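You operate a simulated robot arm through the tools that you are given. There is no shell and no other tool.

You run a simulated two-armed robot. Do the job below in one go: nothing can be reset, and whatever is moved stays where it is left.

## Task
Seat the ring in the green nest and oil it once.
Fine: black plunger, with the table locked by the yellow knob; then unlock it and turn that nest back where it stood.

The check looks at the end state, three seconds after you hand in, the way a careful person would. Anything else that was tipped, shoved, dropped, spilled or broken makes it a failure.

## Robot
Two 7-joint arms with fingered hands on one trunk that stands fixed in place. Base frame: the origin is at the foot of the trunk, x ahead of it, y to its left, z up. Lengths are in mm, angles in rad, forces in N, time in s.
The left shoulder is at [27, 269, 1022], the right one opposite. With the tool pointing down near the work surface each hand reaches from about 100 to 960 mm from the base axis, measured 20 degrees to its own side. Payload 5 kg a hand.
The TCP of each hand is the grasp point between the finger pads, 42 mm short of the fingertips. In the tool frame z runs along the fingers and y along their closing line. Largest opening 208 mm; the body of the gripper starts 119 mm behind the TCP. The gripper is a hand of 4 fingers: y runs from the thumb to the fingers, the wrist lies at [0, 0, -317] in the tool frame, and closing takes about 1.5 s.
Orientation is that of the tool frame in the base frame, as a unit quaternion [w, x, y, z]. With the fingers straight down and closing along the base's y, the tool's x points along the base's -x, its y along +y and its z along -z.

## Interface
- The arms move only by the tool apply_moves. It takes "left_increments", "right_increments" or both (then of equal length, played together; a hand with none holds still); each is text: rows parted by semicolons, each of 6 numbers parted by spaces: the turn, a rotation vector about the tool's x, y, z in units of 90 degrees (1.0 is 90 degrees), then the shift along the tool's x, y, z in units of 500 mm (1.0 is 500 mm). In form: rx ry rz tx ty tz; .... A call has 1 to 20 rows; each row is the pose to reach, as a shift and turn from the pose commanded when the call began, along the tool's axes at that moment. "left_hand" and "right_hand" are, for a hand that has rows, the finger opening in mm, from 0 to 208, set as the call begins (left out, the last holds). A call with a number of a shift or a turn outside -1 to 1 is refused whole. A row lasts 0.2 s, in which the tool goes at most 50 mm and 0.15 rad; a call with a longer step from one row to the next is refused whole, and so is a gripper value outside its range. A pose out of reach is approached as far as the arm can. The call stops where the force on the tool passes 90 N (or 10 N more than at its start, if that is more) or the arm is blocked; 0.2 s more then pass. The fingers move at their own pace (about 153 mm/s each) and stop on an object; they squeeze with about 27 N. The grip force told is the motor's: it shows also when the fingers shut on nothing. Time passes only in rows, and 0.2 s behind the last, so rows that repeat a pose let the fingers close. The reply holds the time, the measured pose of the TCP, the force on the tool along the base axes, the opening and the grip force, in the units named above and with some noise, with the torque about the TCP (base axes, N m) and any sound that the robot's microphone picked up.
- Cameras (640 x 400 px; columns grow to the right, rows downward): "scene" is now at [153.7, 60.9, 1311.8]; the picture's right is [0.65, -0.76, 0.00], its down [-0.23, -0.20, -0.95] and it looks along [0.72, 0.62, -0.31] (base axes); focal length 340 px, centre (320, 200). "left" rides on the left gripper at [-94, 1, -146] in its tool frame; the picture's right is [-0.01, -1.00, 0.00], its down [0.84, -0.01, -0.54] and it looks along [0.54, -0.01, 0.84] (tool axes); focal length 280 px, centre (320, 200). "right" rides on the right gripper at [93, 1, -146] in its tool frame; the picture's right is [-0.01, 1.00, 0.00], its down [-0.84, -0.01, -0.54] and it looks along [-0.54, -0.01, 0.84] (tool axes); focal length 280 px, centre (320, 200). There is no depth. A picture from a camera that has moved, and an enlarged one, comes with that camera's place and axes in the base frame and with its lens.
- get_image(camera): a new picture of that camera. No time passes.
- slide_trunk(by): slides the trunk up (or, below 0, down) by that many mm; the arms and the scene camera ride with it, the base frame stays. It gives what a move gives, with no picture.
- set_fingers(finger1, finger2, finger3, thumb_bend, hand): sets how far each is bent, from 0 (flat) to 1 (curled in); at 0.3 the hand is open as for a grip, at 0.7 the pads meet at the TCP. One left out holds its place. A second passes; each finger stops where it meets its share of the squeeze, and holds until it gets a number again. A gripper value or a shape takes the hand back. It gives what a move gives, with no picture; readings hold the bend of each and the force on the fingers (four entries, about 0 where the hand has none), thumb and palm.
- grasp_type(shape, hand): the hand has 4 fingers and takes this shape, open, in about a second: jaw (thumb against the fingers, like two jaws); tri (thumb and two fingers); tip (a fingertip pinch); poke (one finger out to press); point (the index stretched); flat (the hand flat); cup (the hand cupped); fist (a fist). The gripper value then closes the fingers along that shape, each until it touches; the sizes above hold for jaw. It gives what a move gives, with no picture.
- pan_tilt(pan, tilt): turns the head with the scene camera to pan (to the left, within 1.396 rad either way) and tilt (down, from -0.506 to 1.204), counted from straight ahead of the robot. It gives what a move gives.
- inspect(camera, box): a new picture of the part [left, top, right, bottom] of that camera's present view, enlarged. No time passes.
- hand_in(): hands the job in; it is judged then, once.

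Nothing tells you positions but the pictures and the camera data. Unless the task says otherwise, let go and move clear before handing in.

The tools are called after ">>>" by a JSON object that holds its "method" and its "body". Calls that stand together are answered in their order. apply_moves: Moves the arms, as the interface text tells. Its arguments: {"type":"object","properties":{"left_increments":{"type":"string"},"left_hand":{"type":"number"},"right_increments":{"type":"string"},"right_hand":{"type":"number"}},"required":[]} The other tools are called the same way: slide_trunk (by) slides the trunk up or down; grasp_type (shape, hand) gives the hand a shape; set_fingers (finger1, finger2, finger3, thumb_bend, hand) moves the fingers one by one; pan_tilt (pan, tilt) turns the head that bears the scene camera; get_image (camera) takes a picture; inspect (camera, box) takes an enlarged picture of a part of a camera's view; hand_in () hands the job in.

At the start:

```text
t: 0.0
left_ee_pos: [294.1, 721.8, 1211.0]
left_tcp_rot: [-0.001, -0.358, 0.934, -0.001]
left_wrist_force: [0.3, 0.2, -0.2]
left_torque: [0.01, -0.01, 0.0]
left_finger_gap: 207.9
left_grasp_force: 0.1
left_shape: jaw
left_bend: [0.3, 0.3, 0.3, 0.3]
left_finger forces: [0.0, 0.0, 0.0, 0.1, 0.1, 0.0]
right_ee_pos: [549.8, 158.2, 1149.0]
right_tcp_rot: [0.001, -0.357, 0.934, 0.0]
right_wrist_force: [0.2, -0.5, -1.3]
right_torque: [0.03, -0.01, -0.01]
right_finger_gap: 207.7
right_grasp_force: 0.2
right_shape: jaw
right_bend: [0.3, 0.3, 0.3, 0.3]
right_finger forces: [0.0, 0.0, 0.0, 0.0, 0.0, 0.1]
trunk travel left (down, up): [-400.0, 221.0]
head pan, tilt: [0.709, 0.312]
```

scene: 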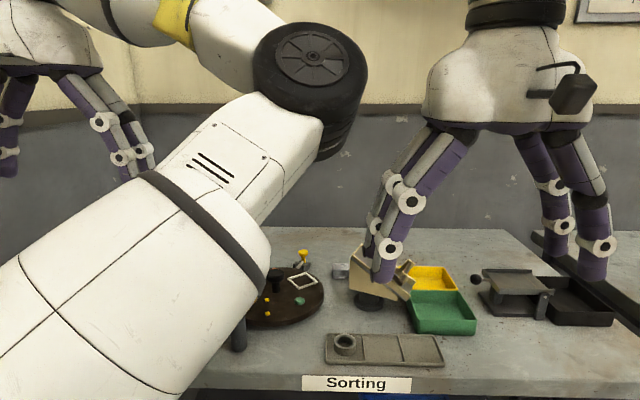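
right: 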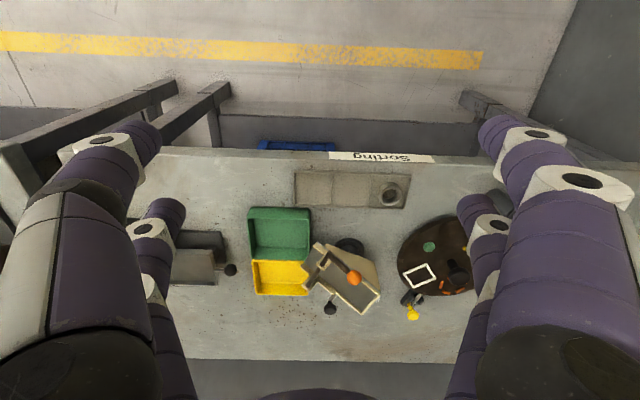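
left: 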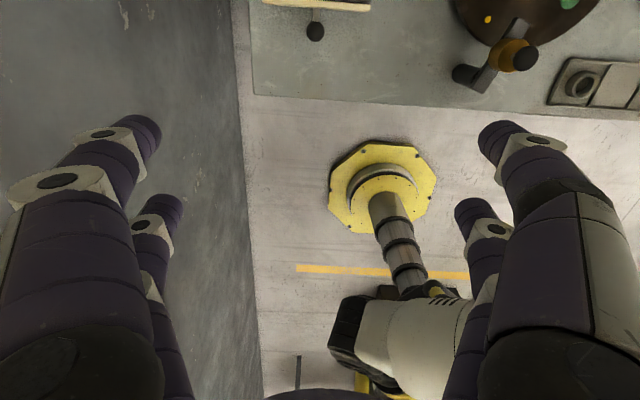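

I see a bench with a round dark turntable (nests on it), a crank at its side, a tray with a ring, bins and another device. I will look closer before moving anything.

>>> {"method": "inspect", "body": {"camera": "right", "box": [380, 190, 500, 340]}}

>>> {"method": "inspect", "body": {"camera": "scene", "box": [220, 230, 460, 380]}}

>>> {"method": "inspect", "body": {"camera": "left", "box": [440, 0, 640, 125]}}

>>> {"method": "inspect", "body": {"camera": "right", "box": [240, 150, 480, 330]}}

```text
2.67 times, centred on (440, 265) of right
camera zoom: at [477.8, 95.3, 1295.9], right [-0.66, 0.75, 0.0], down [0.64, 0.55, 0.54], along [0.41, 0.35, -0.84], focal length 748 px, centre (0, 27)
```

zoom: 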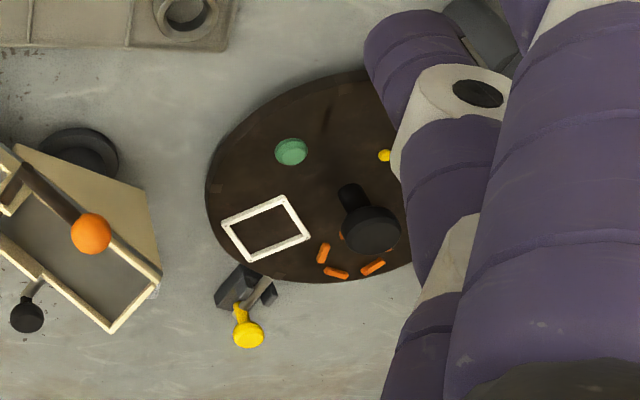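

```text
2.67 times, centred on (340, 305) of scene
camera zoom: at [153.7, 60.9, 1311.8], right [0.65, -0.76, 0.0], down [-0.23, -0.2, -0.95], along [0.72, 0.62, -0.31], focal length 908 px, centre (267, -80)
```

zoom: 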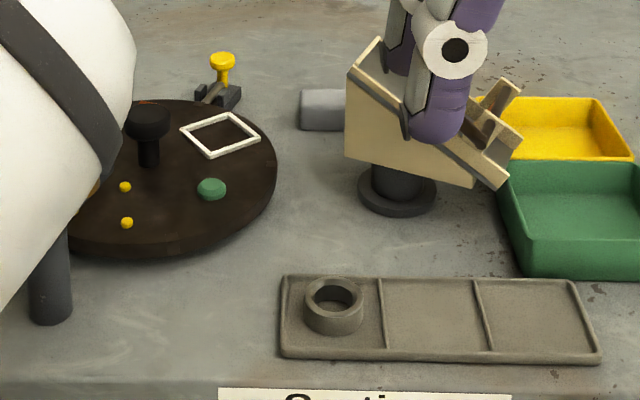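

```text
3.20 times, centred on (540, 62) of left
camera zoom: at [361.0, 784.4, 1356.9], right [0.68, -0.73, 0.0], down [-0.62, -0.57, 0.54], along [-0.4, -0.37, -0.84], focal length 897 px, centre (-384, 640)
```

zoom: 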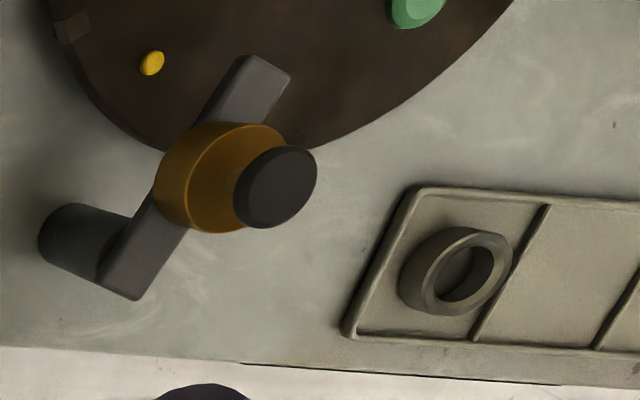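

```text
2.22 times, centred on (360, 240) of right
camera zoom: at [477.8, 95.3, 1295.9], right [-0.66, 0.75, 0.0], down [0.64, 0.55, 0.54], along [0.41, 0.35, -0.84], focal length 623 px, centre (231, 111)
```

zoom: 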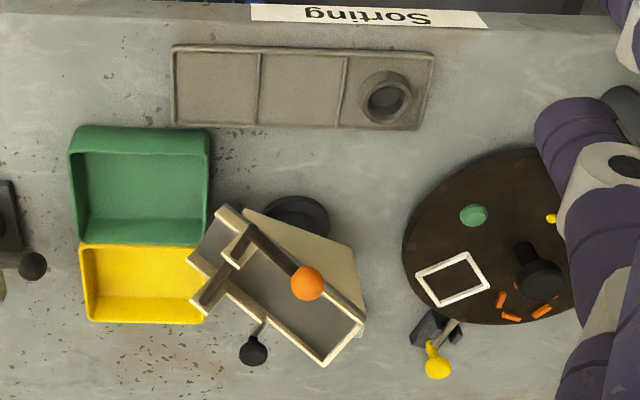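

The right arm hides the turntable from the scene camera. I take it away to the right, high above the bench, then look again.

>>> {"method": "apply_moves", "body": {"right_increments": "0 0 0 0.06 -0.067 0; 0 0 0 0.12 -0.134 0; 0 0 0 0.18 -0.201 0; 0 0 0 0.24 -0.268 0; 0 0 0 0.3 -0.335 0; 0 0 0 0.36 -0.402 0; 0 0 0 0.42 -0.469 0; 0 0 0 0.48 -0.536 0; 0 0 0 0.54 -0.603 0; 0 0 0 0.6 -0.67 0"}}

>>> {"method": "pan_tilt", "body": {"pan": 0.75, "tilt": 0.6}}

>>> {"method": "get_image", "body": {"camera": "scene"}}

```text
t: 2.2
left_ee_pos: [293.8, 721.3, 1211.7]
left_tcp_rot: [0.0, -0.356, 0.934, 0.001]
left_wrist_force: [-0.8, -1.8, 1.1]
left_torque: [0.13, -0.12, 0.06]
left_finger_gap: 207.8
left_grasp_force: 0.0
left_shape: jaw
left_bend: [0.3, 0.3, 0.3, 0.3]
left_finger forces: [0.1, 0.0, 0.0, 0.0, 0.0, 0.0]
right_ee_pos: [551.0, -291.4, 1152.0]
right_tcp_rot: [0.001, -0.357, 0.934, 0.001]
right_wrist_force: [-0.2, -0.8, 0.0]
right_torque: [0.03, -0.07, 0.02]
right_finger_gap: 207.9
right_grasp_force: 0.1
right_shape: jaw
right_bend: [0.3, 0.3, 0.3, 0.3]
right_finger forces: [0.1, 0.0, 0.1, 0.0, 0.0, 0.0]
trunk travel left (down, up): [-400.0, 221.0]
head pan, tilt: [0.709, 0.312]
```

```text
t: 3.0
left_ee_pos: [292.0, 722.6, 1211.5]
left_tcp_rot: [0.0, -0.356, 0.934, 0.0]
left_wrist_force: [-0.9, 0.1, 0.4]
left_torque: [0.05, 0.02, -0.02]
left_finger_gap: 207.8
left_grasp_force: 0.1
left_shape: jaw
left_bend: [0.3, 0.3, 0.3, 0.3]
left_finger forces: [0.0, 0.1, 0.0, 0.0, 0.0, 0.0]
right_ee_pos: [552.2, -291.3, 1150.9]
right_tcp_rot: [0.0, -0.357, 0.934, 0.001]
right_wrist_force: [-0.8, 0.5, 0.3]
right_torque: [0.04, -0.01, 0.0]
right_finger_gap: 207.9
right_grasp_force: 0.1
right_shape: jaw
right_bend: [0.3, 0.3, 0.3, 0.3]
right_finger forces: [0.0, 0.1, 0.0, 0.0, 0.0, 0.0]
trunk travel left (down, up): [-400.0, 221.0]
head pan, tilt: [0.75, 0.6]
```

```text
taken
camera scene: at [147.5, 60.2, 1285.6], right [0.68, -0.73, 0.0], down [-0.41, -0.38, -0.83], along [0.6, 0.56, -0.56], focal length 340 px, centre (320, 200)
```

scene: 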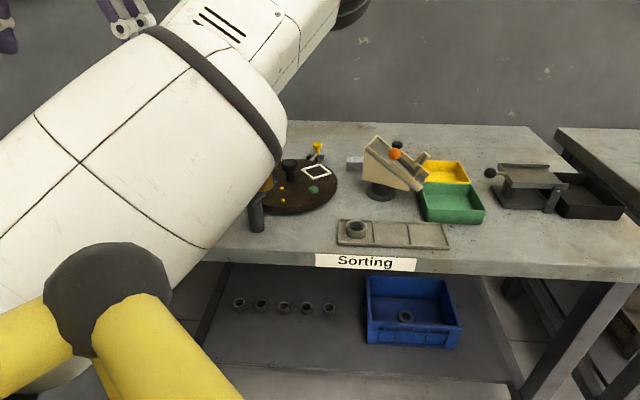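

It is the left arm that blocks the view; the shelf below also bears spare rings and a blue bin. I swing the left hand to the left and back to clear the view.

>>> {"method": "apply_moves", "body": {"left_increments": "0 0 0 0.016 0.082 0; 0 0 0 0.032 0.164 0; 0 0 0 0.048 0.246 0; 0 0 0 0.064 0.328 0; 0 0 0 0.08 0.41 0; 0 0 0 0.098 0.49 0"}}

>>> {"method": "get_image", "body": {"camera": "scene"}}

>>> {"method": "get_image", "body": {"camera": "left"}}

>>> {"method": "get_image", "body": {"camera": "right"}}

```text
t: 4.4
left_ee_pos: [92.3, 870.4, 1211.6]
left_tcp_rot: [0.0, -0.356, 0.934, -0.001]
left_wrist_force: [-0.8, 0.5, 0.8]
left_torque: [-0.05, -0.03, 0.02]
left_finger_gap: 207.8
left_grasp_force: 0.0
left_shape: jaw
left_bend: [0.3, 0.3, 0.3, 0.3]
left_finger forces: [0.1, 0.1, 0.1, 0.1, 0.0, 0.0]
right_ee_pos: [550.3, -290.2, 1151.9]
right_tcp_rot: [0.001, -0.357, 0.934, -0.001]
right_wrist_force: [0.1, 0.6, -0.2]
right_torque: [-0.03, -0.14, -0.04]
right_finger_gap: 207.8
right_grasp_force: 0.1
right_shape: jaw
right_bend: [0.3, 0.3, 0.3, 0.3]
right_finger forces: [0.0, 0.0, 0.1, 0.0, 0.0, 0.0]
trunk travel left (down, up): [-400.0, 221.0]
head pan, tilt: [0.75, 0.6]
```

```text
taken
camera scene: at [147.0, 60.5, 1285.7], right [0.68, -0.73, 0.0], down [-0.41, -0.39, -0.83], along [0.6, 0.56, -0.56], focal length 340 px, centre (320, 200)
```

scene: 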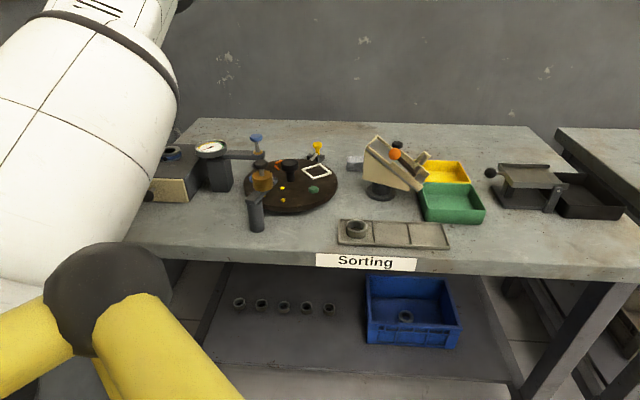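

```text
taken
camera left: at [160.3, 934.2, 1357.7], right [0.68, -0.74, 0.0], down [-0.62, -0.57, 0.54], along [-0.4, -0.36, -0.84], focal length 280 px, centre (320, 200)
```

left: 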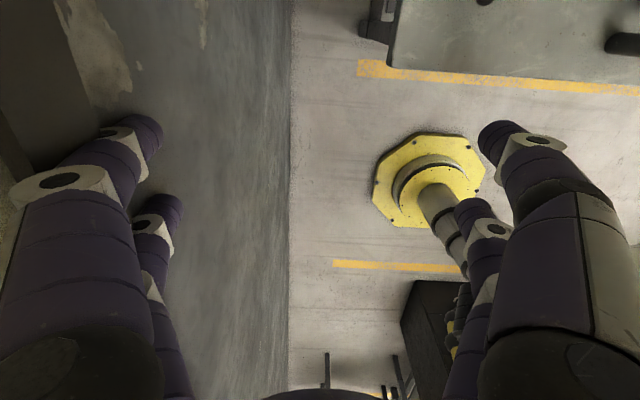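

```text
taken
camera right: at [479.3, -353.0, 1297.3], right [-0.66, 0.75, 0.0], down [0.63, 0.55, 0.54], along [0.41, 0.35, -0.84], focal length 280 px, centre (320, 200)
```

right: 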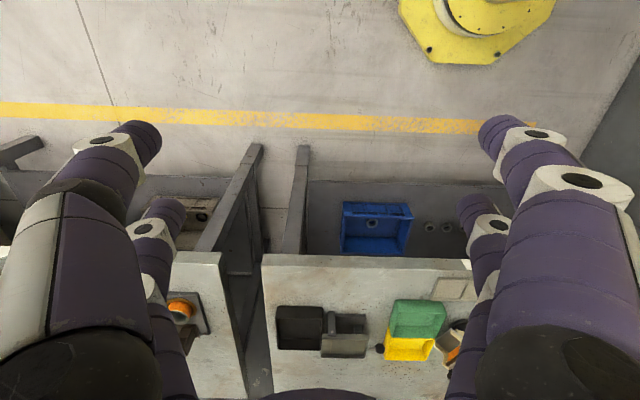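

>>> {"method": "inspect", "body": {"camera": "scene", "box": [140, 120, 360, 250]}}

>>> {"method": "inspect", "body": {"camera": "scene", "box": [235, 125, 345, 240]}}

>>> {"method": "inspect", "body": {"camera": "scene", "box": [320, 120, 500, 250]}}

```text
2.91 times, centred on (250, 185) of scene
camera zoom: at [147.0, 60.5, 1285.7], right [0.68, -0.73, 0.0], down [-0.41, -0.39, -0.83], along [0.6, 0.56, -0.56], focal length 990 px, centre (524, 244)
```

zoom: 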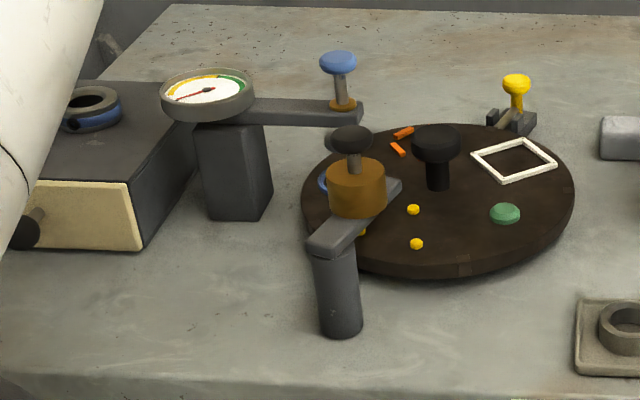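

```text
3.48 times, centred on (290, 182) of scene
camera zoom: at [147.0, 60.5, 1285.7], right [0.68, -0.73, 0.0], down [-0.41, -0.39, -0.83], along [0.6, 0.56, -0.56], focal length 1184 px, centre (424, 261)
```

zoom: 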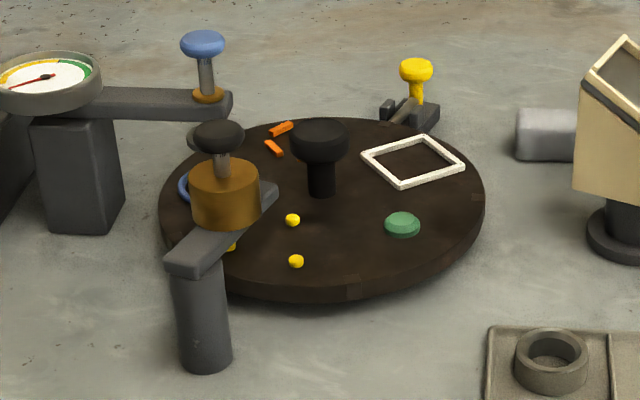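

```text
3.08 times, centred on (410, 185) of scene
camera zoom: at [147.0, 60.5, 1285.7], right [0.68, -0.73, 0.0], down [-0.41, -0.39, -0.83], along [0.6, 0.56, -0.56], focal length 1048 px, centre (43, 246)
```

zoom: 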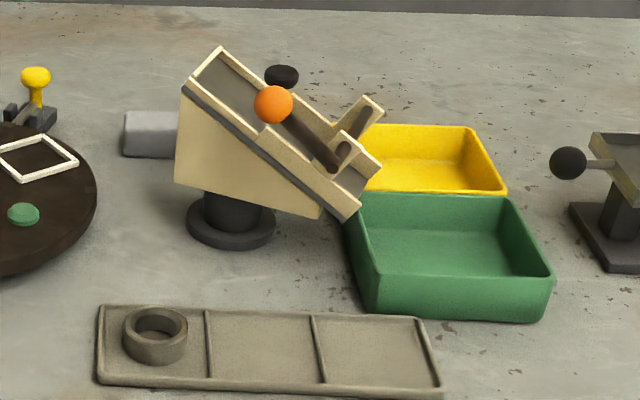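

The stations are clear now: the oil station (amber cup with black plunger) and a gauge station (blue plunger) over a turntable with a centre handle. I zoom into the details.

>>> {"method": "inspect", "body": {"camera": "scene", "box": [296, 135, 336, 160]}}

>>> {"method": "inspect", "body": {"camera": "scene", "box": [240, 150, 300, 188]}}

>>> {"method": "inspect", "body": {"camera": "scene", "box": [270, 170, 350, 220]}}

>>> {"method": "inspect", "body": {"camera": "scene", "box": [335, 210, 399, 250]}}

```text
16.00 times, centred on (316, 148) of scene
camera zoom: at [147.0, 60.5, 1285.7], right [0.68, -0.73, 0.0], down [-0.41, -0.39, -0.83], along [0.6, 0.56, -0.56], focal length 5447 px, centre (384, 1040)
```

zoom: 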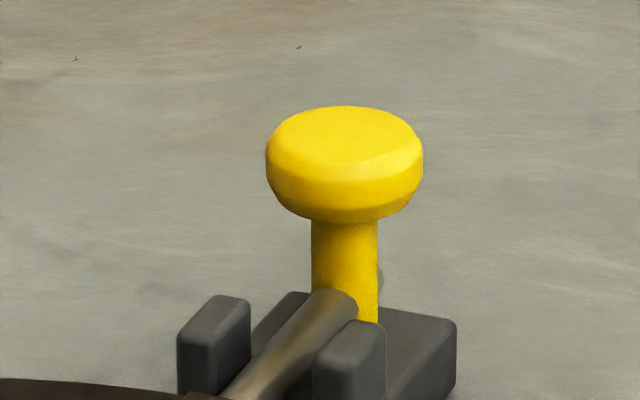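

```text
10.53 times, centred on (270, 169) of scene
camera zoom: at [147.0, 60.5, 1285.7], right [0.68, -0.73, 0.0], down [-0.41, -0.39, -0.83], along [0.6, 0.56, -0.56], focal length 3584 px, centre (846, 526)
```

zoom: 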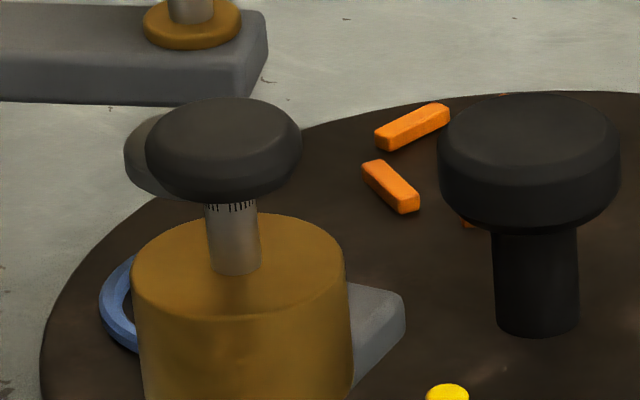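

```text
8.00 times, centred on (310, 195) of scene
camera zoom: at [147.0, 60.5, 1285.7], right [0.68, -0.73, 0.0], down [-0.41, -0.39, -0.83], along [0.6, 0.56, -0.56], focal length 2724 px, centre (400, 240)
```

zoom: 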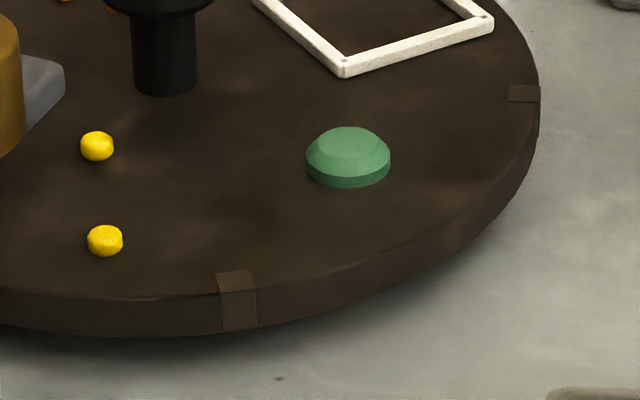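

```text
10.00 times, centred on (367, 230) of scene
camera zoom: at [147.0, 60.5, 1285.7], right [0.68, -0.73, 0.0], down [-0.41, -0.39, -0.83], along [0.6, 0.56, -0.56], focal length 3404 px, centre (-150, -100)
```

zoom: 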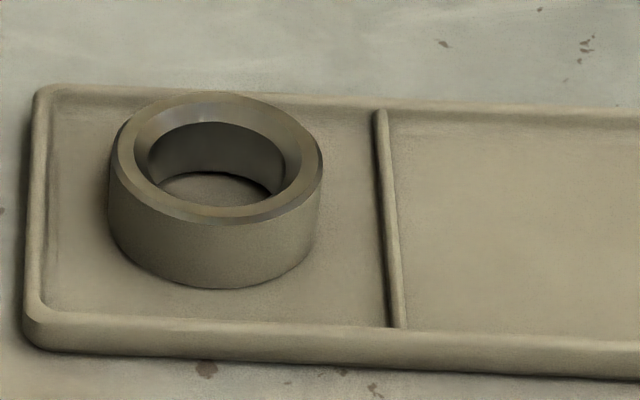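

Now I bring the left hand toward the turntable, tilted so that its camera looks forward and down, for a second viewpoint.

>>> {"method": "apply_moves", "body": {"left_increments": "0 -0.09 0 -0.014 -0.07 0; 0 -0.18 0 -0.028 -0.14 0; 0 -0.27 0 -0.042 -0.21 0; 0 -0.36 0 -0.056 -0.28 0; 0 -0.45 0 -0.07 -0.35 0; 0 -0.54 0 -0.084 -0.42 0; 0 -0.63 0 -0.098 -0.49 0"}}

>>> {"method": "get_image", "body": {"camera": "left"}}

```text
t: 6.0
left_ee_pos: [293.8, 721.4, 1212.3]
left_tcp_rot: [0.444, -0.314, 0.822, 0.17]
left_wrist_force: [0.0, -0.4, 1.0]
left_torque: [0.03, 0.03, -0.01]
left_finger_gap: 207.7
left_grasp_force: 0.0
left_shape: jaw
left_bend: [0.3, 0.3, 0.3, 0.3]
left_finger forces: [0.0, 0.1, 0.0, 0.0, 0.0, 0.1]
right_ee_pos: [552.7, -291.8, 1149.2]
right_tcp_rot: [0.0, -0.356, 0.934, 0.0]
right_wrist_force: [0.1, -0.5, -0.4]
right_torque: [0.13, 0.06, -0.02]
right_finger_gap: 207.8
right_grasp_force: 0.0
right_shape: jaw
right_bend: [0.3, 0.3, 0.3, 0.3]
right_finger forces: [0.1, 0.1, 0.1, 0.0, 0.0, 0.0]
trunk travel left (down, up): [-400.0, 221.0]
head pan, tilt: [0.75, 0.6]
```

```text
taken
camera left: at [239.1, 673.6, 1371.1], right [0.67, -0.74, 0.01], down [-0.67, -0.62, -0.41], along [0.31, 0.27, -0.91], focal length 280 px, centre (320, 200)
```

left: 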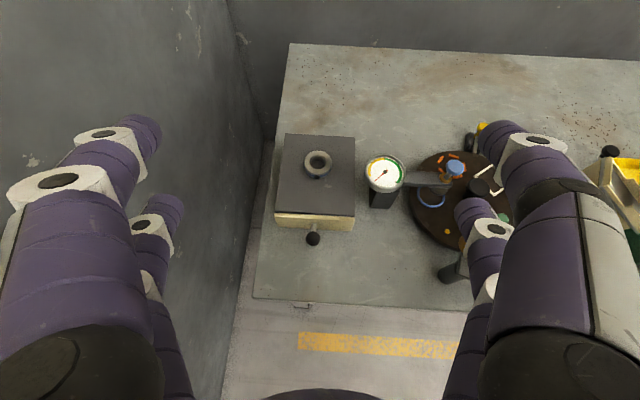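

Good view; I shift the hand sideways so the turntable lies mid-picture.

>>> {"method": "apply_moves", "body": {"left_increments": "0 0 0 -0.003 -0.09 0.004; 0 0 0 -0.006 -0.18 0.008; 0 0 0 -0.009 -0.27 0.012; 0 0 0 -0.012 -0.36 0.016; 0 0 0 -0.015 -0.45 0.02; 0 0 0 -0.018 -0.54 0.025; 0 0 0 -0.02 -0.63 0.03"}}

>>> {"method": "get_image", "body": {"camera": "left"}}

>>> {"method": "inspect", "body": {"camera": "left", "box": [220, 100, 420, 225]}}

```text
t: 7.8
left_ee_pos: [508.3, 603.9, 1217.1]
left_tcp_rot: [0.442, -0.359, 0.798, 0.197]
left_wrist_force: [0.7, 0.4, -0.6]
left_torque: [0.0, 0.01, 0.02]
left_finger_gap: 208.1
left_grasp_force: 0.1
left_shape: jaw
left_bend: [0.3, 0.3, 0.3, 0.3]
left_finger forces: [0.1, 0.0, 0.0, 0.0, 0.1, 0.0]
left hand out of reach, approached as far as the arm can: row 5, 6, 7
right_ee_pos: [551.3, -290.2, 1151.5]
right_tcp_rot: [0.0, -0.357, 0.934, 0.001]
right_wrist_force: [0.6, 0.2, 0.6]
right_torque: [-0.02, 0.06, -0.01]
right_finger_gap: 207.8
right_grasp_force: 0.1
right_shape: jaw
right_bend: [0.3, 0.3, 0.3, 0.3]
right_finger forces: [0.0, 0.1, 0.0, 0.0, 0.0, 0.1]
trunk travel left (down, up): [-400.0, 221.0]
head pan, tilt: [0.75, 0.6]
stopped in row 7 (left hand): the arm was blocked; the commanded pose is now the measured one
```

```text
taken
camera left: at [457.5, 549.0, 1373.1], right [0.75, -0.66, 0.01], down [-0.59, -0.69, -0.43], along [0.29, 0.31, -0.91], focal length 280 px, centre (320, 200)
```

left: 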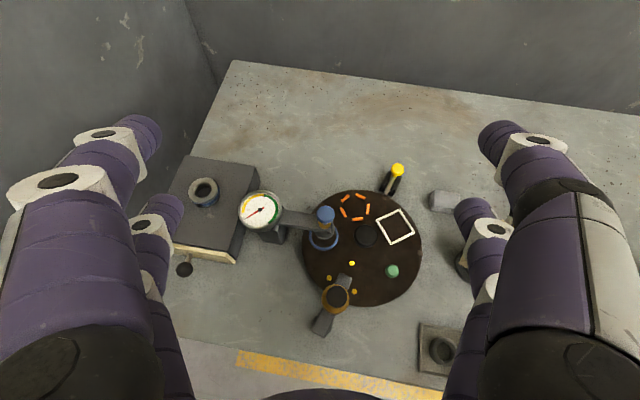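

```text
3.20 times, centred on (320, 162) of left
camera zoom: at [457.5, 549.0, 1373.1], right [0.75, -0.66, 0.01], down [-0.59, -0.69, -0.43], along [0.29, 0.31, -0.91], focal length 897 px, centre (320, 320)
```

zoom: 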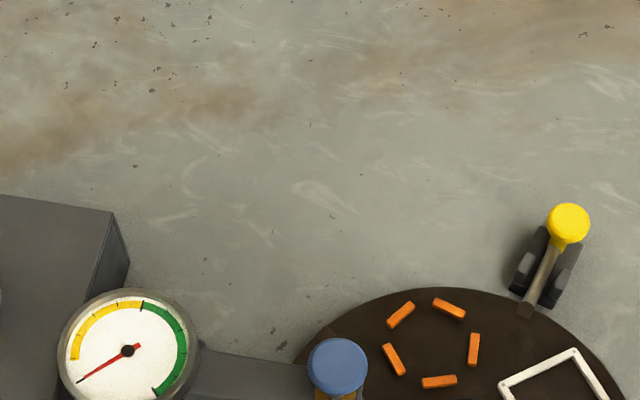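

>>> {"method": "inspect", "body": {"camera": "left", "box": [280, 150, 440, 350]}}

>>> {"method": "inspect", "body": {"camera": "left", "box": [360, 155, 424, 195]}}

>>> {"method": "inspect", "body": {"camera": "left", "box": [296, 180, 424, 260]}}

>>> {"method": "inspect", "body": {"camera": "left", "box": [296, 255, 424, 335]}}

```text
2.00 times, centred on (360, 250) of left
camera zoom: at [457.5, 549.0, 1373.1], right [0.75, -0.66, 0.01], down [-0.59, -0.69, -0.43], along [0.29, 0.31, -0.91], focal length 561 px, centre (240, 100)
```

zoom: 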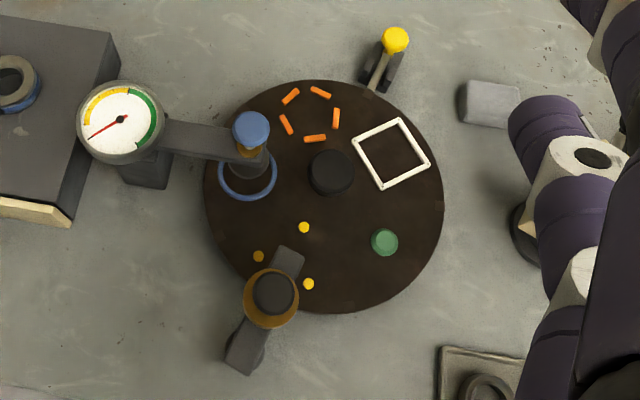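

```text
10.00 times, centred on (392, 175) of left
camera zoom: at [457.5, 549.0, 1373.1], right [0.75, -0.66, 0.01], down [-0.59, -0.69, -0.43], along [0.29, 0.31, -0.91], focal length 2804 px, centre (-400, 450)
```

zoom: 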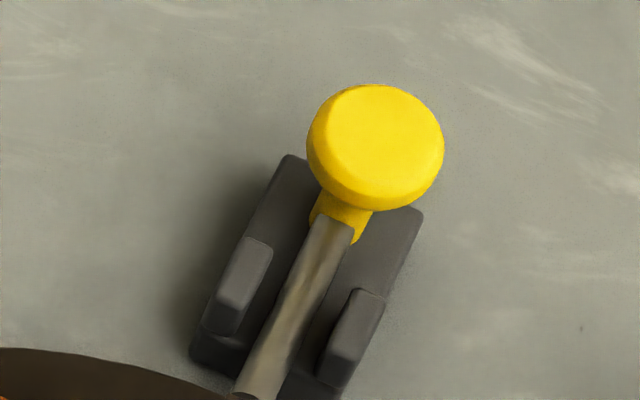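

```text
5.00 times, centred on (360, 220) of left
camera zoom: at [457.5, 549.0, 1373.1], right [0.75, -0.66, 0.01], down [-0.59, -0.69, -0.43], along [0.29, 0.31, -0.91], focal length 1402 px, centre (120, 100)
```

zoom: 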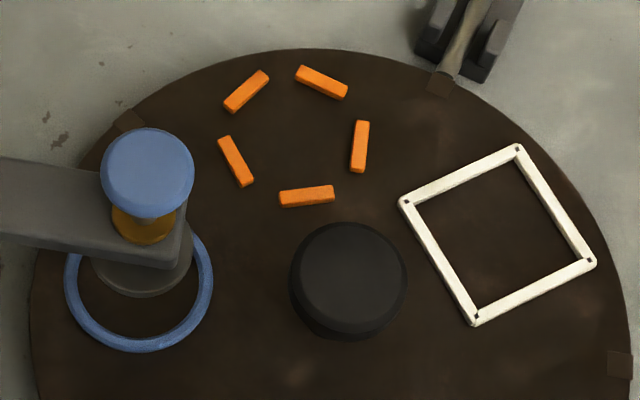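

```text
5.00 times, centred on (360, 295) of left
camera zoom: at [457.5, 549.0, 1373.1], right [0.75, -0.66, 0.01], down [-0.59, -0.69, -0.43], along [0.29, 0.31, -0.91], focal length 1402 px, centre (120, -275)
```

zoom: 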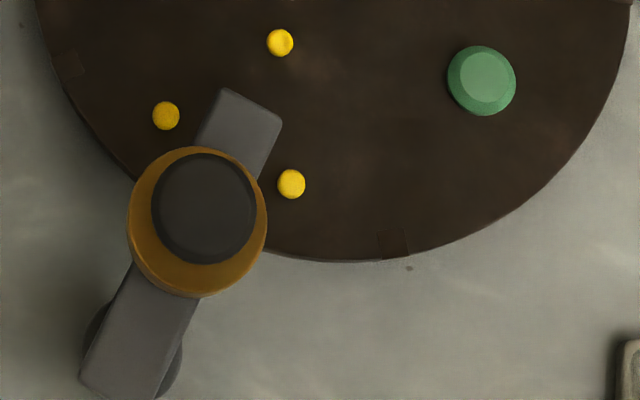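

I have good fixes: turntable centre about (627, 606), plate top z≈850, nests 75 mm out at 72° spacing, black plunger over the yellow nest's spoke. Next I look at the lock, the ring and the hand shape more closely.

>>> {"method": "inspect", "body": {"camera": "left", "box": [408, 310, 472, 380]}}

>>> {"method": "pan_tilt", "body": {"pan": -0.4, "tilt": 0.25}}

>>> {"method": "get_image", "body": {"camera": "scene"}}

```text
5.71 times, centred on (440, 345) of left
camera zoom: at [457.5, 549.0, 1373.1], right [0.75, -0.66, 0.01], down [-0.59, -0.69, -0.43], along [0.29, 0.31, -0.91], focal length 1602 px, centre (-366, -629)
```

zoom: 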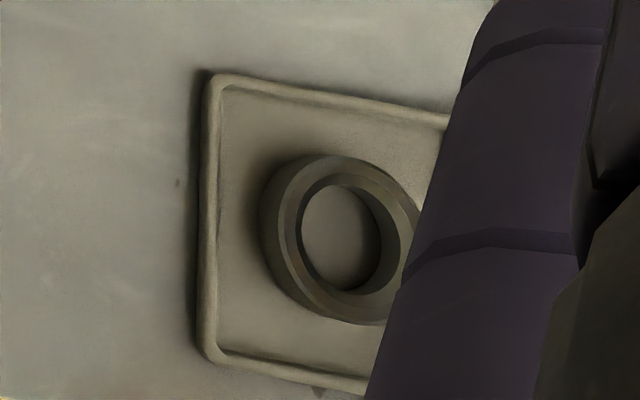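

```text
t: 9.2
left_ee_pos: [508.6, 602.6, 1216.9]
left_tcp_rot: [0.441, -0.36, 0.798, 0.198]
left_wrist_force: [-0.4, 0.4, -0.1]
left_torque: [-0.02, -0.02, -0.02]
left_finger_gap: 207.8
left_grasp_force: 0.1
left_shape: jaw
left_bend: [0.3, 0.3, 0.3, 0.3]
left_finger forces: [0.1, 0.0, 0.0, 0.0, 0.1, 0.0]
right_ee_pos: [550.7, -290.6, 1150.6]
right_tcp_rot: [-0.001, -0.357, 0.934, -0.001]
right_wrist_force: [0.6, -0.6, -0.1]
right_torque: [-0.02, 0.0, 0.02]
right_finger_gap: 207.8
right_grasp_force: 0.1
right_shape: jaw
right_bend: [0.3, 0.3, 0.3, 0.3]
right_finger forces: [0.1, 0.1, 0.1, 0.0, 0.0, 0.0]
trunk travel left (down, up): [-400.0, 221.0]
head pan, tilt: [-0.4, 0.25]
```

```text
taken
camera scene: at [168.9, -36.2, 1317.7], right [-0.39, -0.92, 0.0], down [-0.23, 0.1, -0.97], along [0.89, -0.38, -0.25], focal length 340 px, centre (320, 200)
```

scene: 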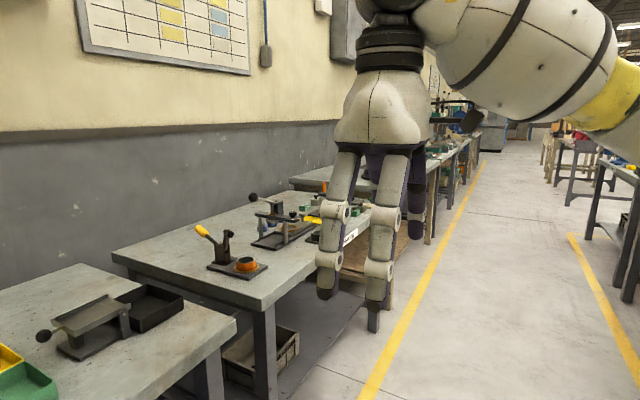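

I use the idle right hand to learn the finger geometry: rotate it so the scene camera sees it from the side, then close it to 45 mm.

>>> {"method": "apply_moves", "body": {"right_increments": "0 0 0.09 0 0 0; 0 0 0.18 0 0 0; 0 0 0.27 0 0 0; 0 0 0.36 0 0 0; 0 0 0.45 0 0 0; 0 0 0.54 0 0 0; 0 0 0.63 0 0 0; 0 0 0.72 0 0 0; 0 0 0.8 0 0 0; 0 0 0.8 0 0 0", "right_hand": 45}}

>>> {"method": "get_image", "body": {"camera": "scene"}}

>>> {"method": "inspect", "body": {"camera": "scene", "box": [300, 80, 500, 330]}}

>>> {"method": "get_image", "body": {"camera": "right"}}

```text
t: 11.4
left_ee_pos: [511.9, 603.1, 1215.8]
left_tcp_rot: [0.44, -0.359, 0.799, 0.198]
left_wrist_force: [3.3, -0.3, -0.7]
left_torque: [0.09, 0.28, 0.34]
left_finger_gap: 208.0
left_grasp_force: 0.0
left_shape: jaw
left_bend: [0.3, 0.3, 0.3, 0.3]
left_finger forces: [0.0, 0.1, 0.0, 0.0, 0.0, 0.1]
right_ee_pos: [554.7, -289.7, 1149.5]
right_tcp_rot: [-0.001, 0.261, 0.965, 0.0]
right_wrist_force: [3.7, -1.1, -2.0]
right_torque: [0.03, 0.44, 0.05]
right_finger_gap: 44.7
right_grasp_force: 0.1
right_shape: jaw
right_bend: [0.73, 0.73, 0.73, 0.7]
right_finger forces: [0.1, 0.1, 0.0, 0.1, 0.1, 0.0]
trunk travel left (down, up): [-400.0, 221.0]
head pan, tilt: [-0.4, 0.25]
```

```text
taken
camera scene: at [171.6, -36.5, 1317.7], right [-0.39, -0.92, 0.0], down [-0.23, 0.1, -0.97], along [0.89, -0.38, -0.25], focal length 340 px, centre (320, 200)
```

scene: 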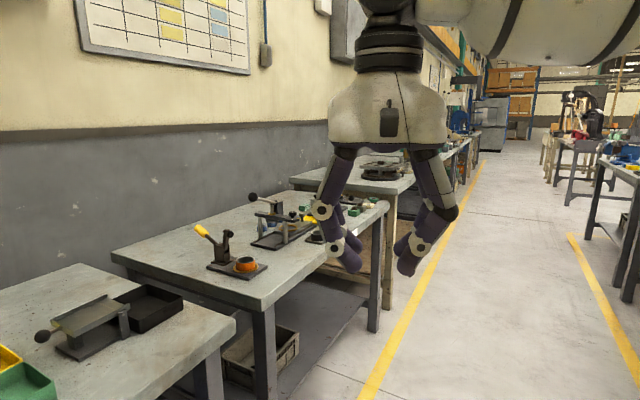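

```text
1.60 times, centred on (400, 205) of scene
camera zoom: at [171.6, -36.5, 1317.7], right [-0.39, -0.92, 0.0], down [-0.23, 0.1, -0.97], along [0.89, -0.38, -0.25], focal length 545 px, centre (192, 192)
```

zoom: 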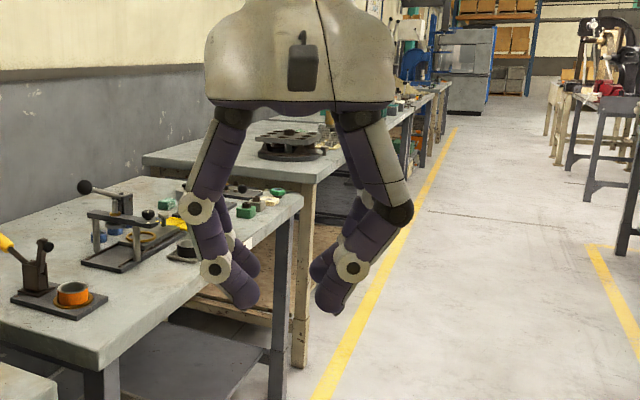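

```text
taken
camera right: at [473.9, -243.1, 1295.4], right [0.52, 0.86, 0.0], down [0.72, -0.44, 0.54], along [0.46, -0.28, -0.84], focal length 280 px, centre (320, 200)
```

right: 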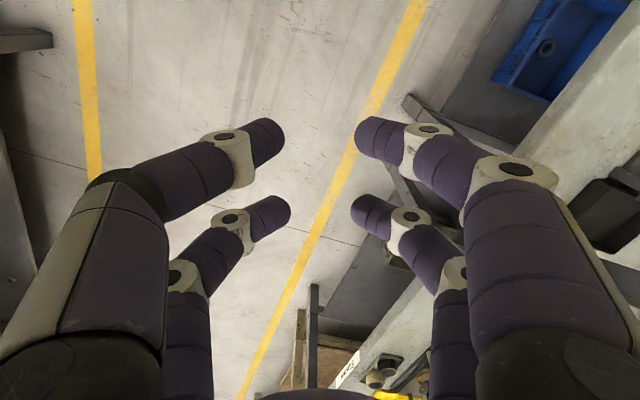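

The hand is two finger pairs about 53 mm apart. I check how it looks fully closed and in the tip, tri and poke shapes.

>>> {"method": "apply_moves", "body": {"right_increments": "0 0 0 0 0 0; 0 0 0 0 0 0; 0 0 0 0 0 0; 0 0 0 0 0 0; 0 0 0 0 0 0", "right_hand": 0}}

>>> {"method": "inspect", "body": {"camera": "scene", "box": [300, 80, 500, 330]}}

>>> {"method": "grasp_type", "body": {"hand": "right", "shape": "tip"}}

>>> {"method": "inspect", "body": {"camera": "scene", "box": [300, 80, 500, 330]}}

>>> {"method": "get_image", "body": {"camera": "right"}}

>>> {"method": "grasp_type", "body": {"hand": "right", "shape": "poke"}}

>>> {"method": "inspect", "body": {"camera": "scene", "box": [300, 80, 500, 330]}}

>>> {"method": "get_image", "body": {"camera": "right"}}

>>> {"method": "grasp_type", "body": {"hand": "right", "shape": "tri"}}

>>> {"method": "inspect", "body": {"camera": "scene", "box": [300, 80, 500, 330]}}

>>> {"method": "get_image", "body": {"camera": "right"}}

```text
t: 12.6
left_ee_pos: [508.8, 602.6, 1217.2]
left_tcp_rot: [0.441, -0.359, 0.799, 0.197]
left_wrist_force: [-0.4, -0.1, -0.4]
left_torque: [0.02, 0.01, 0.03]
left_finger_gap: 208.4
left_grasp_force: 0.1
left_shape: jaw
left_bend: [0.3, 0.3, 0.3, 0.3]
left_finger forces: [0.0, 0.1, 0.1, 0.0, 0.0, 0.0]
right_ee_pos: [552.3, -290.1, 1150.6]
right_tcp_rot: [0.0, 0.261, 0.965, 0.0]
right_wrist_force: [0.5, 0.7, -1.1]
right_torque: [0.0, 0.08, -0.01]
right_finger_gap: 0.2
right_grasp_force: 26.4
right_shape: jaw
right_bend: [0.7, 0.7, 0.7, 0.7]
right_finger forces: [0.0, 0.0, 0.0, 0.0, 0.0, 0.0]
trunk travel left (down, up): [-400.0, 221.0]
head pan, tilt: [-0.4, 0.25]
```

```text
1.60 times, centred on (400, 205) of scene
camera zoom: at [169.4, -36.4, 1317.6], right [-0.39, -0.92, 0.0], down [-0.23, 0.1, -0.97], along [0.89, -0.38, -0.25], focal length 545 px, centre (192, 192)
```

zoom: 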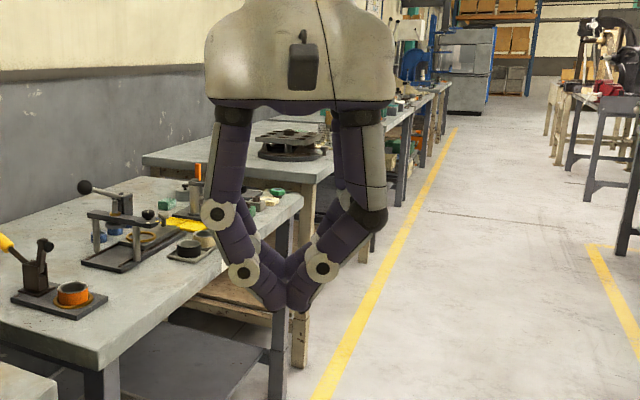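

```text
t: 13.5
left_ee_pos: [508.9, 604.8, 1215.7]
left_tcp_rot: [0.441, -0.36, 0.798, 0.198]
left_wrist_force: [0.5, -0.1, 0.6]
left_torque: [-0.02, -0.03, 0.02]
left_finger_gap: 207.9
left_grasp_force: 0.1
left_shape: jaw
left_bend: [0.3, 0.3, 0.3, 0.3]
left_finger forces: [0.0, 0.1, 0.0, 0.1, 0.1, 0.0]
right_ee_pos: [551.5, -289.6, 1151.9]
right_tcp_rot: [0.001, 0.26, 0.966, 0.0]
right_wrist_force: [-0.7, -0.8, -0.1]
right_torque: [0.01, 0.03, 0.01]
right_finger_gap: 207.9
right_grasp_force: 0.1
right_shape: tip
right_bend: [0.3, 0.3, 0.3, 0.3]
right_finger forces: [0.0, 0.0, 0.1, 0.1, 0.1, 0.0]
trunk travel left (down, up): [-400.0, 221.0]
head pan, tilt: [-0.4, 0.25]
```

```text
1.60 times, centred on (400, 205) of scene
camera zoom: at [168.8, -36.2, 1317.8], right [-0.39, -0.92, 0.0], down [-0.23, 0.1, -0.97], along [0.89, -0.38, -0.25], focal length 545 px, centre (192, 192)
```

zoom: 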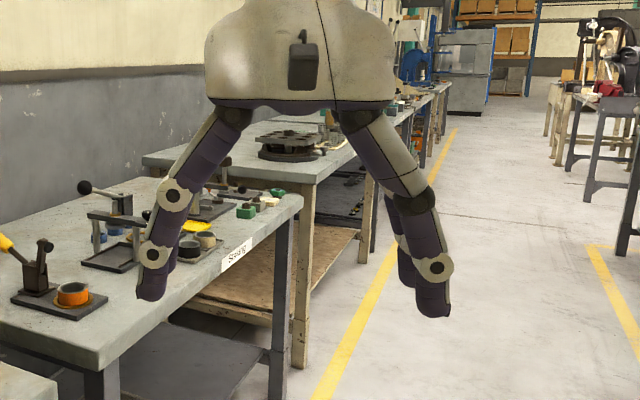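

```text
taken
camera right: at [470.7, -242.7, 1296.6], right [0.52, 0.86, 0.0], down [0.72, -0.43, 0.54], along [0.46, -0.28, -0.84], focal length 280 px, centre (320, 200)
```

right: 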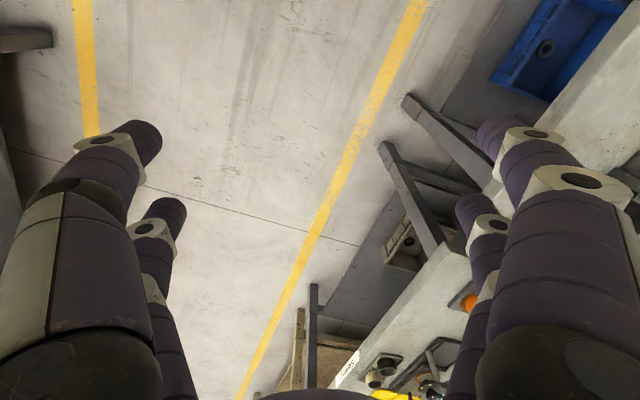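

```text
t: 14.4
left_ee_pos: [508.7, 602.2, 1216.7]
left_tcp_rot: [0.441, -0.359, 0.799, 0.197]
left_wrist_force: [0.3, 0.2, -0.5]
left_torque: [0.01, 0.02, -0.02]
left_finger_gap: 208.1
left_grasp_force: 0.1
left_shape: jaw
left_bend: [0.3, 0.3, 0.3, 0.3]
left_finger forces: [0.1, 0.1, 0.0, 0.0, 0.0, 0.0]
right_ee_pos: [551.8, -290.0, 1151.3]
right_tcp_rot: [0.0, 0.261, 0.965, 0.0]
right_wrist_force: [-0.1, -0.5, -0.2]
right_torque: [0.0, -0.02, -0.02]
right_finger_gap: 0.1
right_grasp_force: 0.0
right_shape: poke
right_bend: [1.0, 1.0, 1.0, 0.33]
right_finger forces: [0.1, 0.1, 0.1, 0.1, 0.0, 0.0]
trunk travel left (down, up): [-400.0, 221.0]
head pan, tilt: [-0.4, 0.25]
```

```text
1.60 times, centred on (400, 205) of scene
camera zoom: at [168.9, -36.2, 1317.7], right [-0.39, -0.92, 0.0], down [-0.23, 0.1, -0.97], along [0.89, -0.38, -0.25], focal length 545 px, centre (192, 192)
```

zoom: 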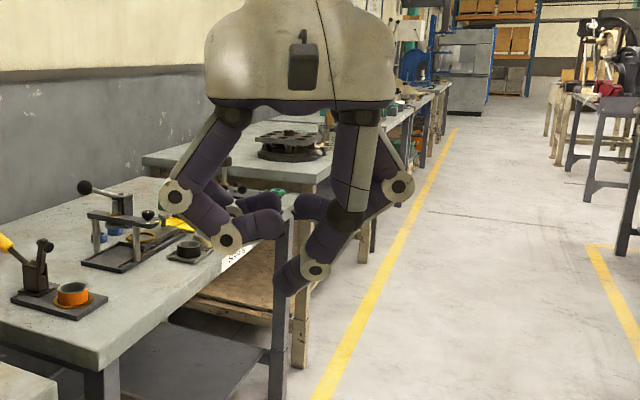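

```text
taken
camera right: at [470.8, -242.8, 1296.6], right [0.52, 0.86, 0.0], down [0.72, -0.43, 0.54], along [0.46, -0.28, -0.84], focal length 280 px, centre (320, 200)
```

right: 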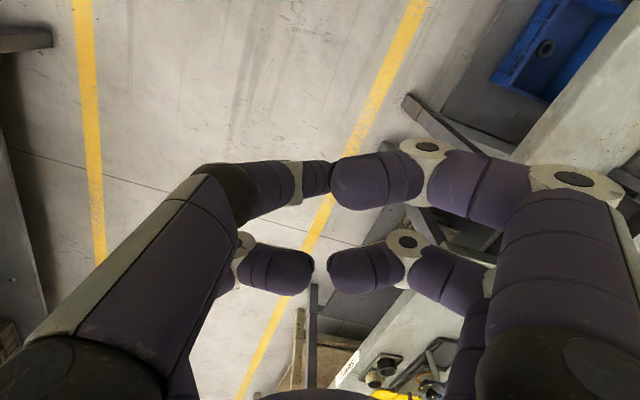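

```text
t: 15.3
left_ee_pos: [510.0, 602.6, 1216.1]
left_tcp_rot: [0.441, -0.36, 0.798, 0.197]
left_wrist_force: [0.9, 0.5, 0.6]
left_torque: [0.0, 0.01, 0.01]
left_finger_gap: 207.9
left_grasp_force: 0.1
left_shape: jaw
left_bend: [0.3, 0.3, 0.3, 0.3]
left_finger forces: [0.0, 0.1, 0.1, 0.1, 0.0, 0.0]
right_ee_pos: [550.8, -289.6, 1150.6]
right_tcp_rot: [-0.001, 0.26, 0.966, 0.0]
right_wrist_force: [0.3, 0.2, 0.4]
right_torque: [-0.03, -0.01, 0.0]
right_finger_gap: 207.9
right_grasp_force: 0.1
right_shape: tri
right_bend: [0.3, 0.3, 0.3, 0.3]
right_finger forces: [0.0, 0.1, 0.0, 0.0, 0.0, 0.0]
trunk travel left (down, up): [-400.0, 221.0]
head pan, tilt: [-0.4, 0.25]
```

```text
1.60 times, centred on (400, 205) of scene
camera zoom: at [168.8, -36.2, 1317.7], right [-0.39, -0.92, 0.0], down [-0.23, 0.1, -0.97], along [0.89, -0.38, -0.25], focal length 545 px, centre (192, 192)
```

zoom: 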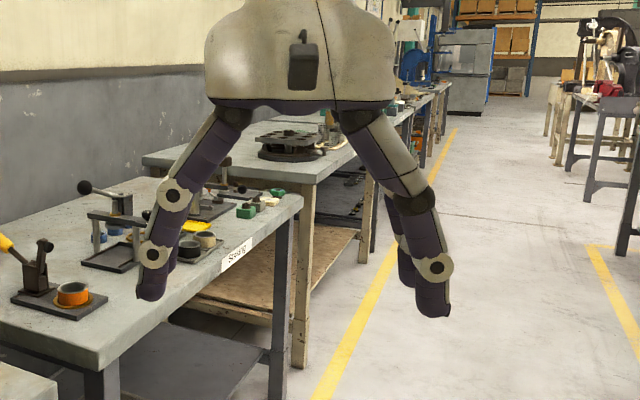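

```text
taken
camera right: at [470.8, -242.8, 1296.6], right [0.52, 0.86, 0.0], down [0.72, -0.43, 0.54], along [0.46, -0.28, -0.84], focal length 280 px, centre (320, 200)
```

right: 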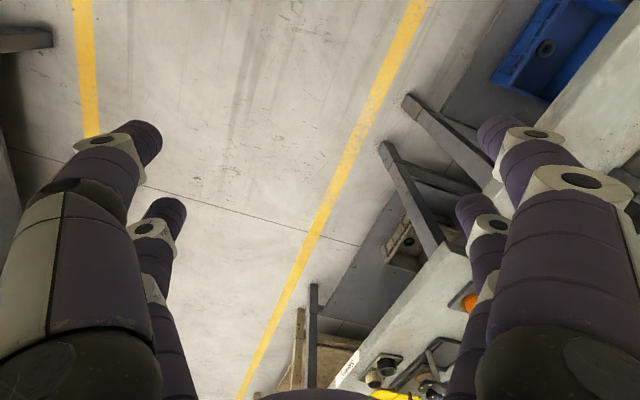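

Poke gives a single central finger tip about 40 mm past the TCP. I check how tri and tip close before choosing grips.

>>> {"method": "apply_moves", "body": {"right_increments": "0 0 0 0 0 0; 0 0 0 0 0 0; 0 0 0 0 0 0; 0 0 0 0 0 0; 0 0 0 0 0 0; 0 0 0 0 0 0; 0 0 0 0 0 0", "right_hand": 20}}

>>> {"method": "inspect", "body": {"camera": "scene", "box": [300, 80, 500, 330]}}

>>> {"method": "get_image", "body": {"camera": "right"}}

>>> {"method": "grasp_type", "body": {"hand": "right", "shape": "tip"}}

>>> {"method": "apply_moves", "body": {"right_increments": "0 0 0 0 0 0; 0 0 0 0 0 0; 0 0 0 0 0 0; 0 0 0 0 0 0; 0 0 0 0 0 0; 0 0 0 0 0 0; 0 0 0 0 0 0", "right_hand": 20}}

>>> {"method": "inspect", "body": {"camera": "scene", "box": [300, 80, 500, 330]}}

>>> {"method": "get_image", "body": {"camera": "right"}}

```text
t: 16.9
left_ee_pos: [507.8, 602.8, 1215.3]
left_tcp_rot: [0.442, -0.359, 0.798, 0.198]
left_wrist_force: [-0.2, -0.1, 0.7]
left_torque: [0.0, -0.03, 0.01]
left_finger_gap: 207.9
left_grasp_force: 0.0
left_shape: jaw
left_bend: [0.3, 0.3, 0.3, 0.3]
left_finger forces: [0.0, 0.0, 0.0, 0.0, 0.1, 0.0]
right_ee_pos: [552.5, -289.3, 1149.6]
right_tcp_rot: [0.001, 0.261, 0.965, 0.0]
right_wrist_force: [0.3, 0.2, 0.1]
right_torque: [-0.02, 0.04, 0.03]
right_finger_gap: 20.4
right_grasp_force: 0.1
right_shape: tri
right_bend: [0.72, 0.72, 0.72, 0.7]
right_finger forces: [0.1, 0.1, 0.1, 0.1, 0.0, 0.0]
trunk travel left (down, up): [-400.0, 221.0]
head pan, tilt: [-0.4, 0.25]
```

```text
1.60 times, centred on (400, 205) of scene
camera zoom: at [168.9, -36.2, 1317.7], right [-0.39, -0.92, 0.0], down [-0.23, 0.1, -0.97], along [0.89, -0.38, -0.25], focal length 545 px, centre (192, 192)
```

zoom: 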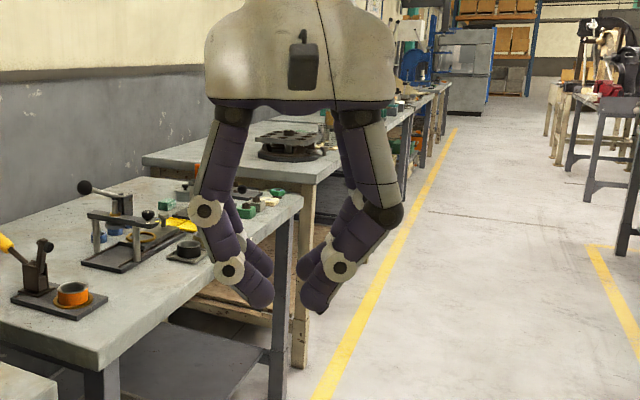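

```text
taken
camera right: at [470.8, -242.8, 1296.6], right [0.52, 0.86, 0.0], down [0.72, -0.43, 0.54], along [0.46, -0.28, -0.84], focal length 280 px, centre (320, 200)
```

right: 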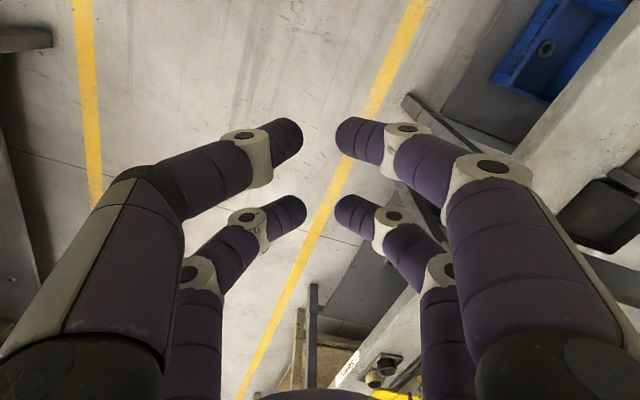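

```text
t: 17.8
left_ee_pos: [509.0, 603.8, 1216.9]
left_tcp_rot: [0.44, -0.361, 0.798, 0.198]
left_wrist_force: [0.0, 0.5, -0.7]
left_torque: [0.01, 0.05, 0.0]
left_finger_gap: 208.1
left_grasp_force: 0.0
left_shape: jaw
left_bend: [0.3, 0.3, 0.3, 0.3]
left_finger forces: [0.1, 0.0, 0.1, 0.0, 0.0, 0.0]
right_ee_pos: [551.3, -288.7, 1150.0]
right_tcp_rot: [0.0, 0.261, 0.965, 0.0]
right_wrist_force: [-0.1, 0.7, 0.1]
right_torque: [0.04, 0.0, 0.02]
right_finger_gap: 208.0
right_grasp_force: 0.0
right_shape: tip
right_bend: [0.3, 0.3, 0.3, 0.3]
right_finger forces: [0.0, 0.1, 0.1, 0.0, 0.0, 0.0]
trunk travel left (down, up): [-400.0, 221.0]
head pan, tilt: [-0.4, 0.25]
```

```text
t: 19.4
left_ee_pos: [509.3, 602.6, 1217.2]
left_tcp_rot: [0.44, -0.36, 0.798, 0.197]
left_wrist_force: [0.0, 0.3, -0.1]
left_torque: [-0.03, 0.03, 0.01]
left_finger_gap: 208.0
left_grasp_force: 0.0
left_shape: jaw
left_bend: [0.3, 0.3, 0.3, 0.3]
left_finger forces: [0.1, 0.1, 0.0, 0.0, 0.0, 0.0]
right_ee_pos: [552.5, -288.7, 1150.7]
right_tcp_rot: [0.0, 0.26, 0.966, 0.0]
right_wrist_force: [0.5, -0.5, -0.4]
right_torque: [0.0, 0.02, 0.0]
right_finger_gap: 20.5
right_grasp_force: 0.0
right_shape: tip
right_bend: [0.72, 0.72, 0.72, 0.7]
right_finger forces: [0.0, 0.0, 0.1, 0.0, 0.0, 0.1]
trunk travel left (down, up): [-400.0, 221.0]
head pan, tilt: [-0.4, 0.25]
```

```text
1.60 times, centred on (400, 205) of scene
camera zoom: at [168.9, -36.2, 1317.7], right [-0.39, -0.92, 0.0], down [-0.23, 0.1, -0.97], along [0.89, -0.38, -0.25], focal length 545 px, centre (192, 192)
```

zoom: 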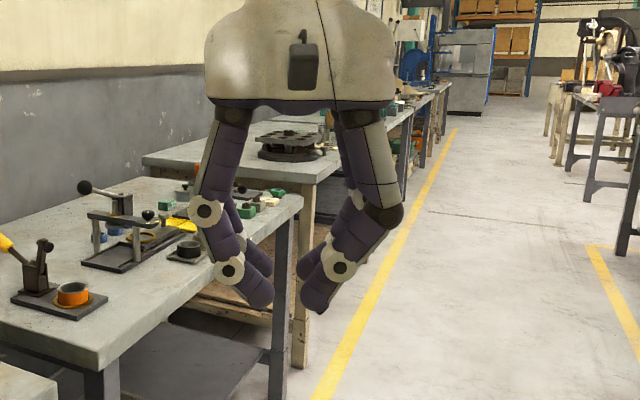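

```text
taken
camera right: at [470.8, -242.8, 1296.6], right [0.52, 0.86, 0.0], down [0.72, -0.43, 0.54], along [0.46, -0.28, -0.84], focal length 280 px, centre (320, 200)
```

right: 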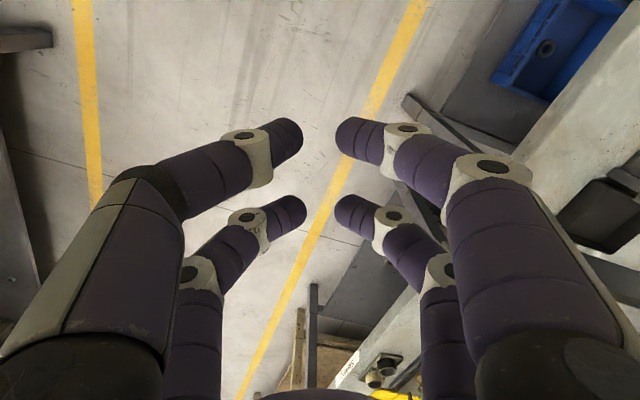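

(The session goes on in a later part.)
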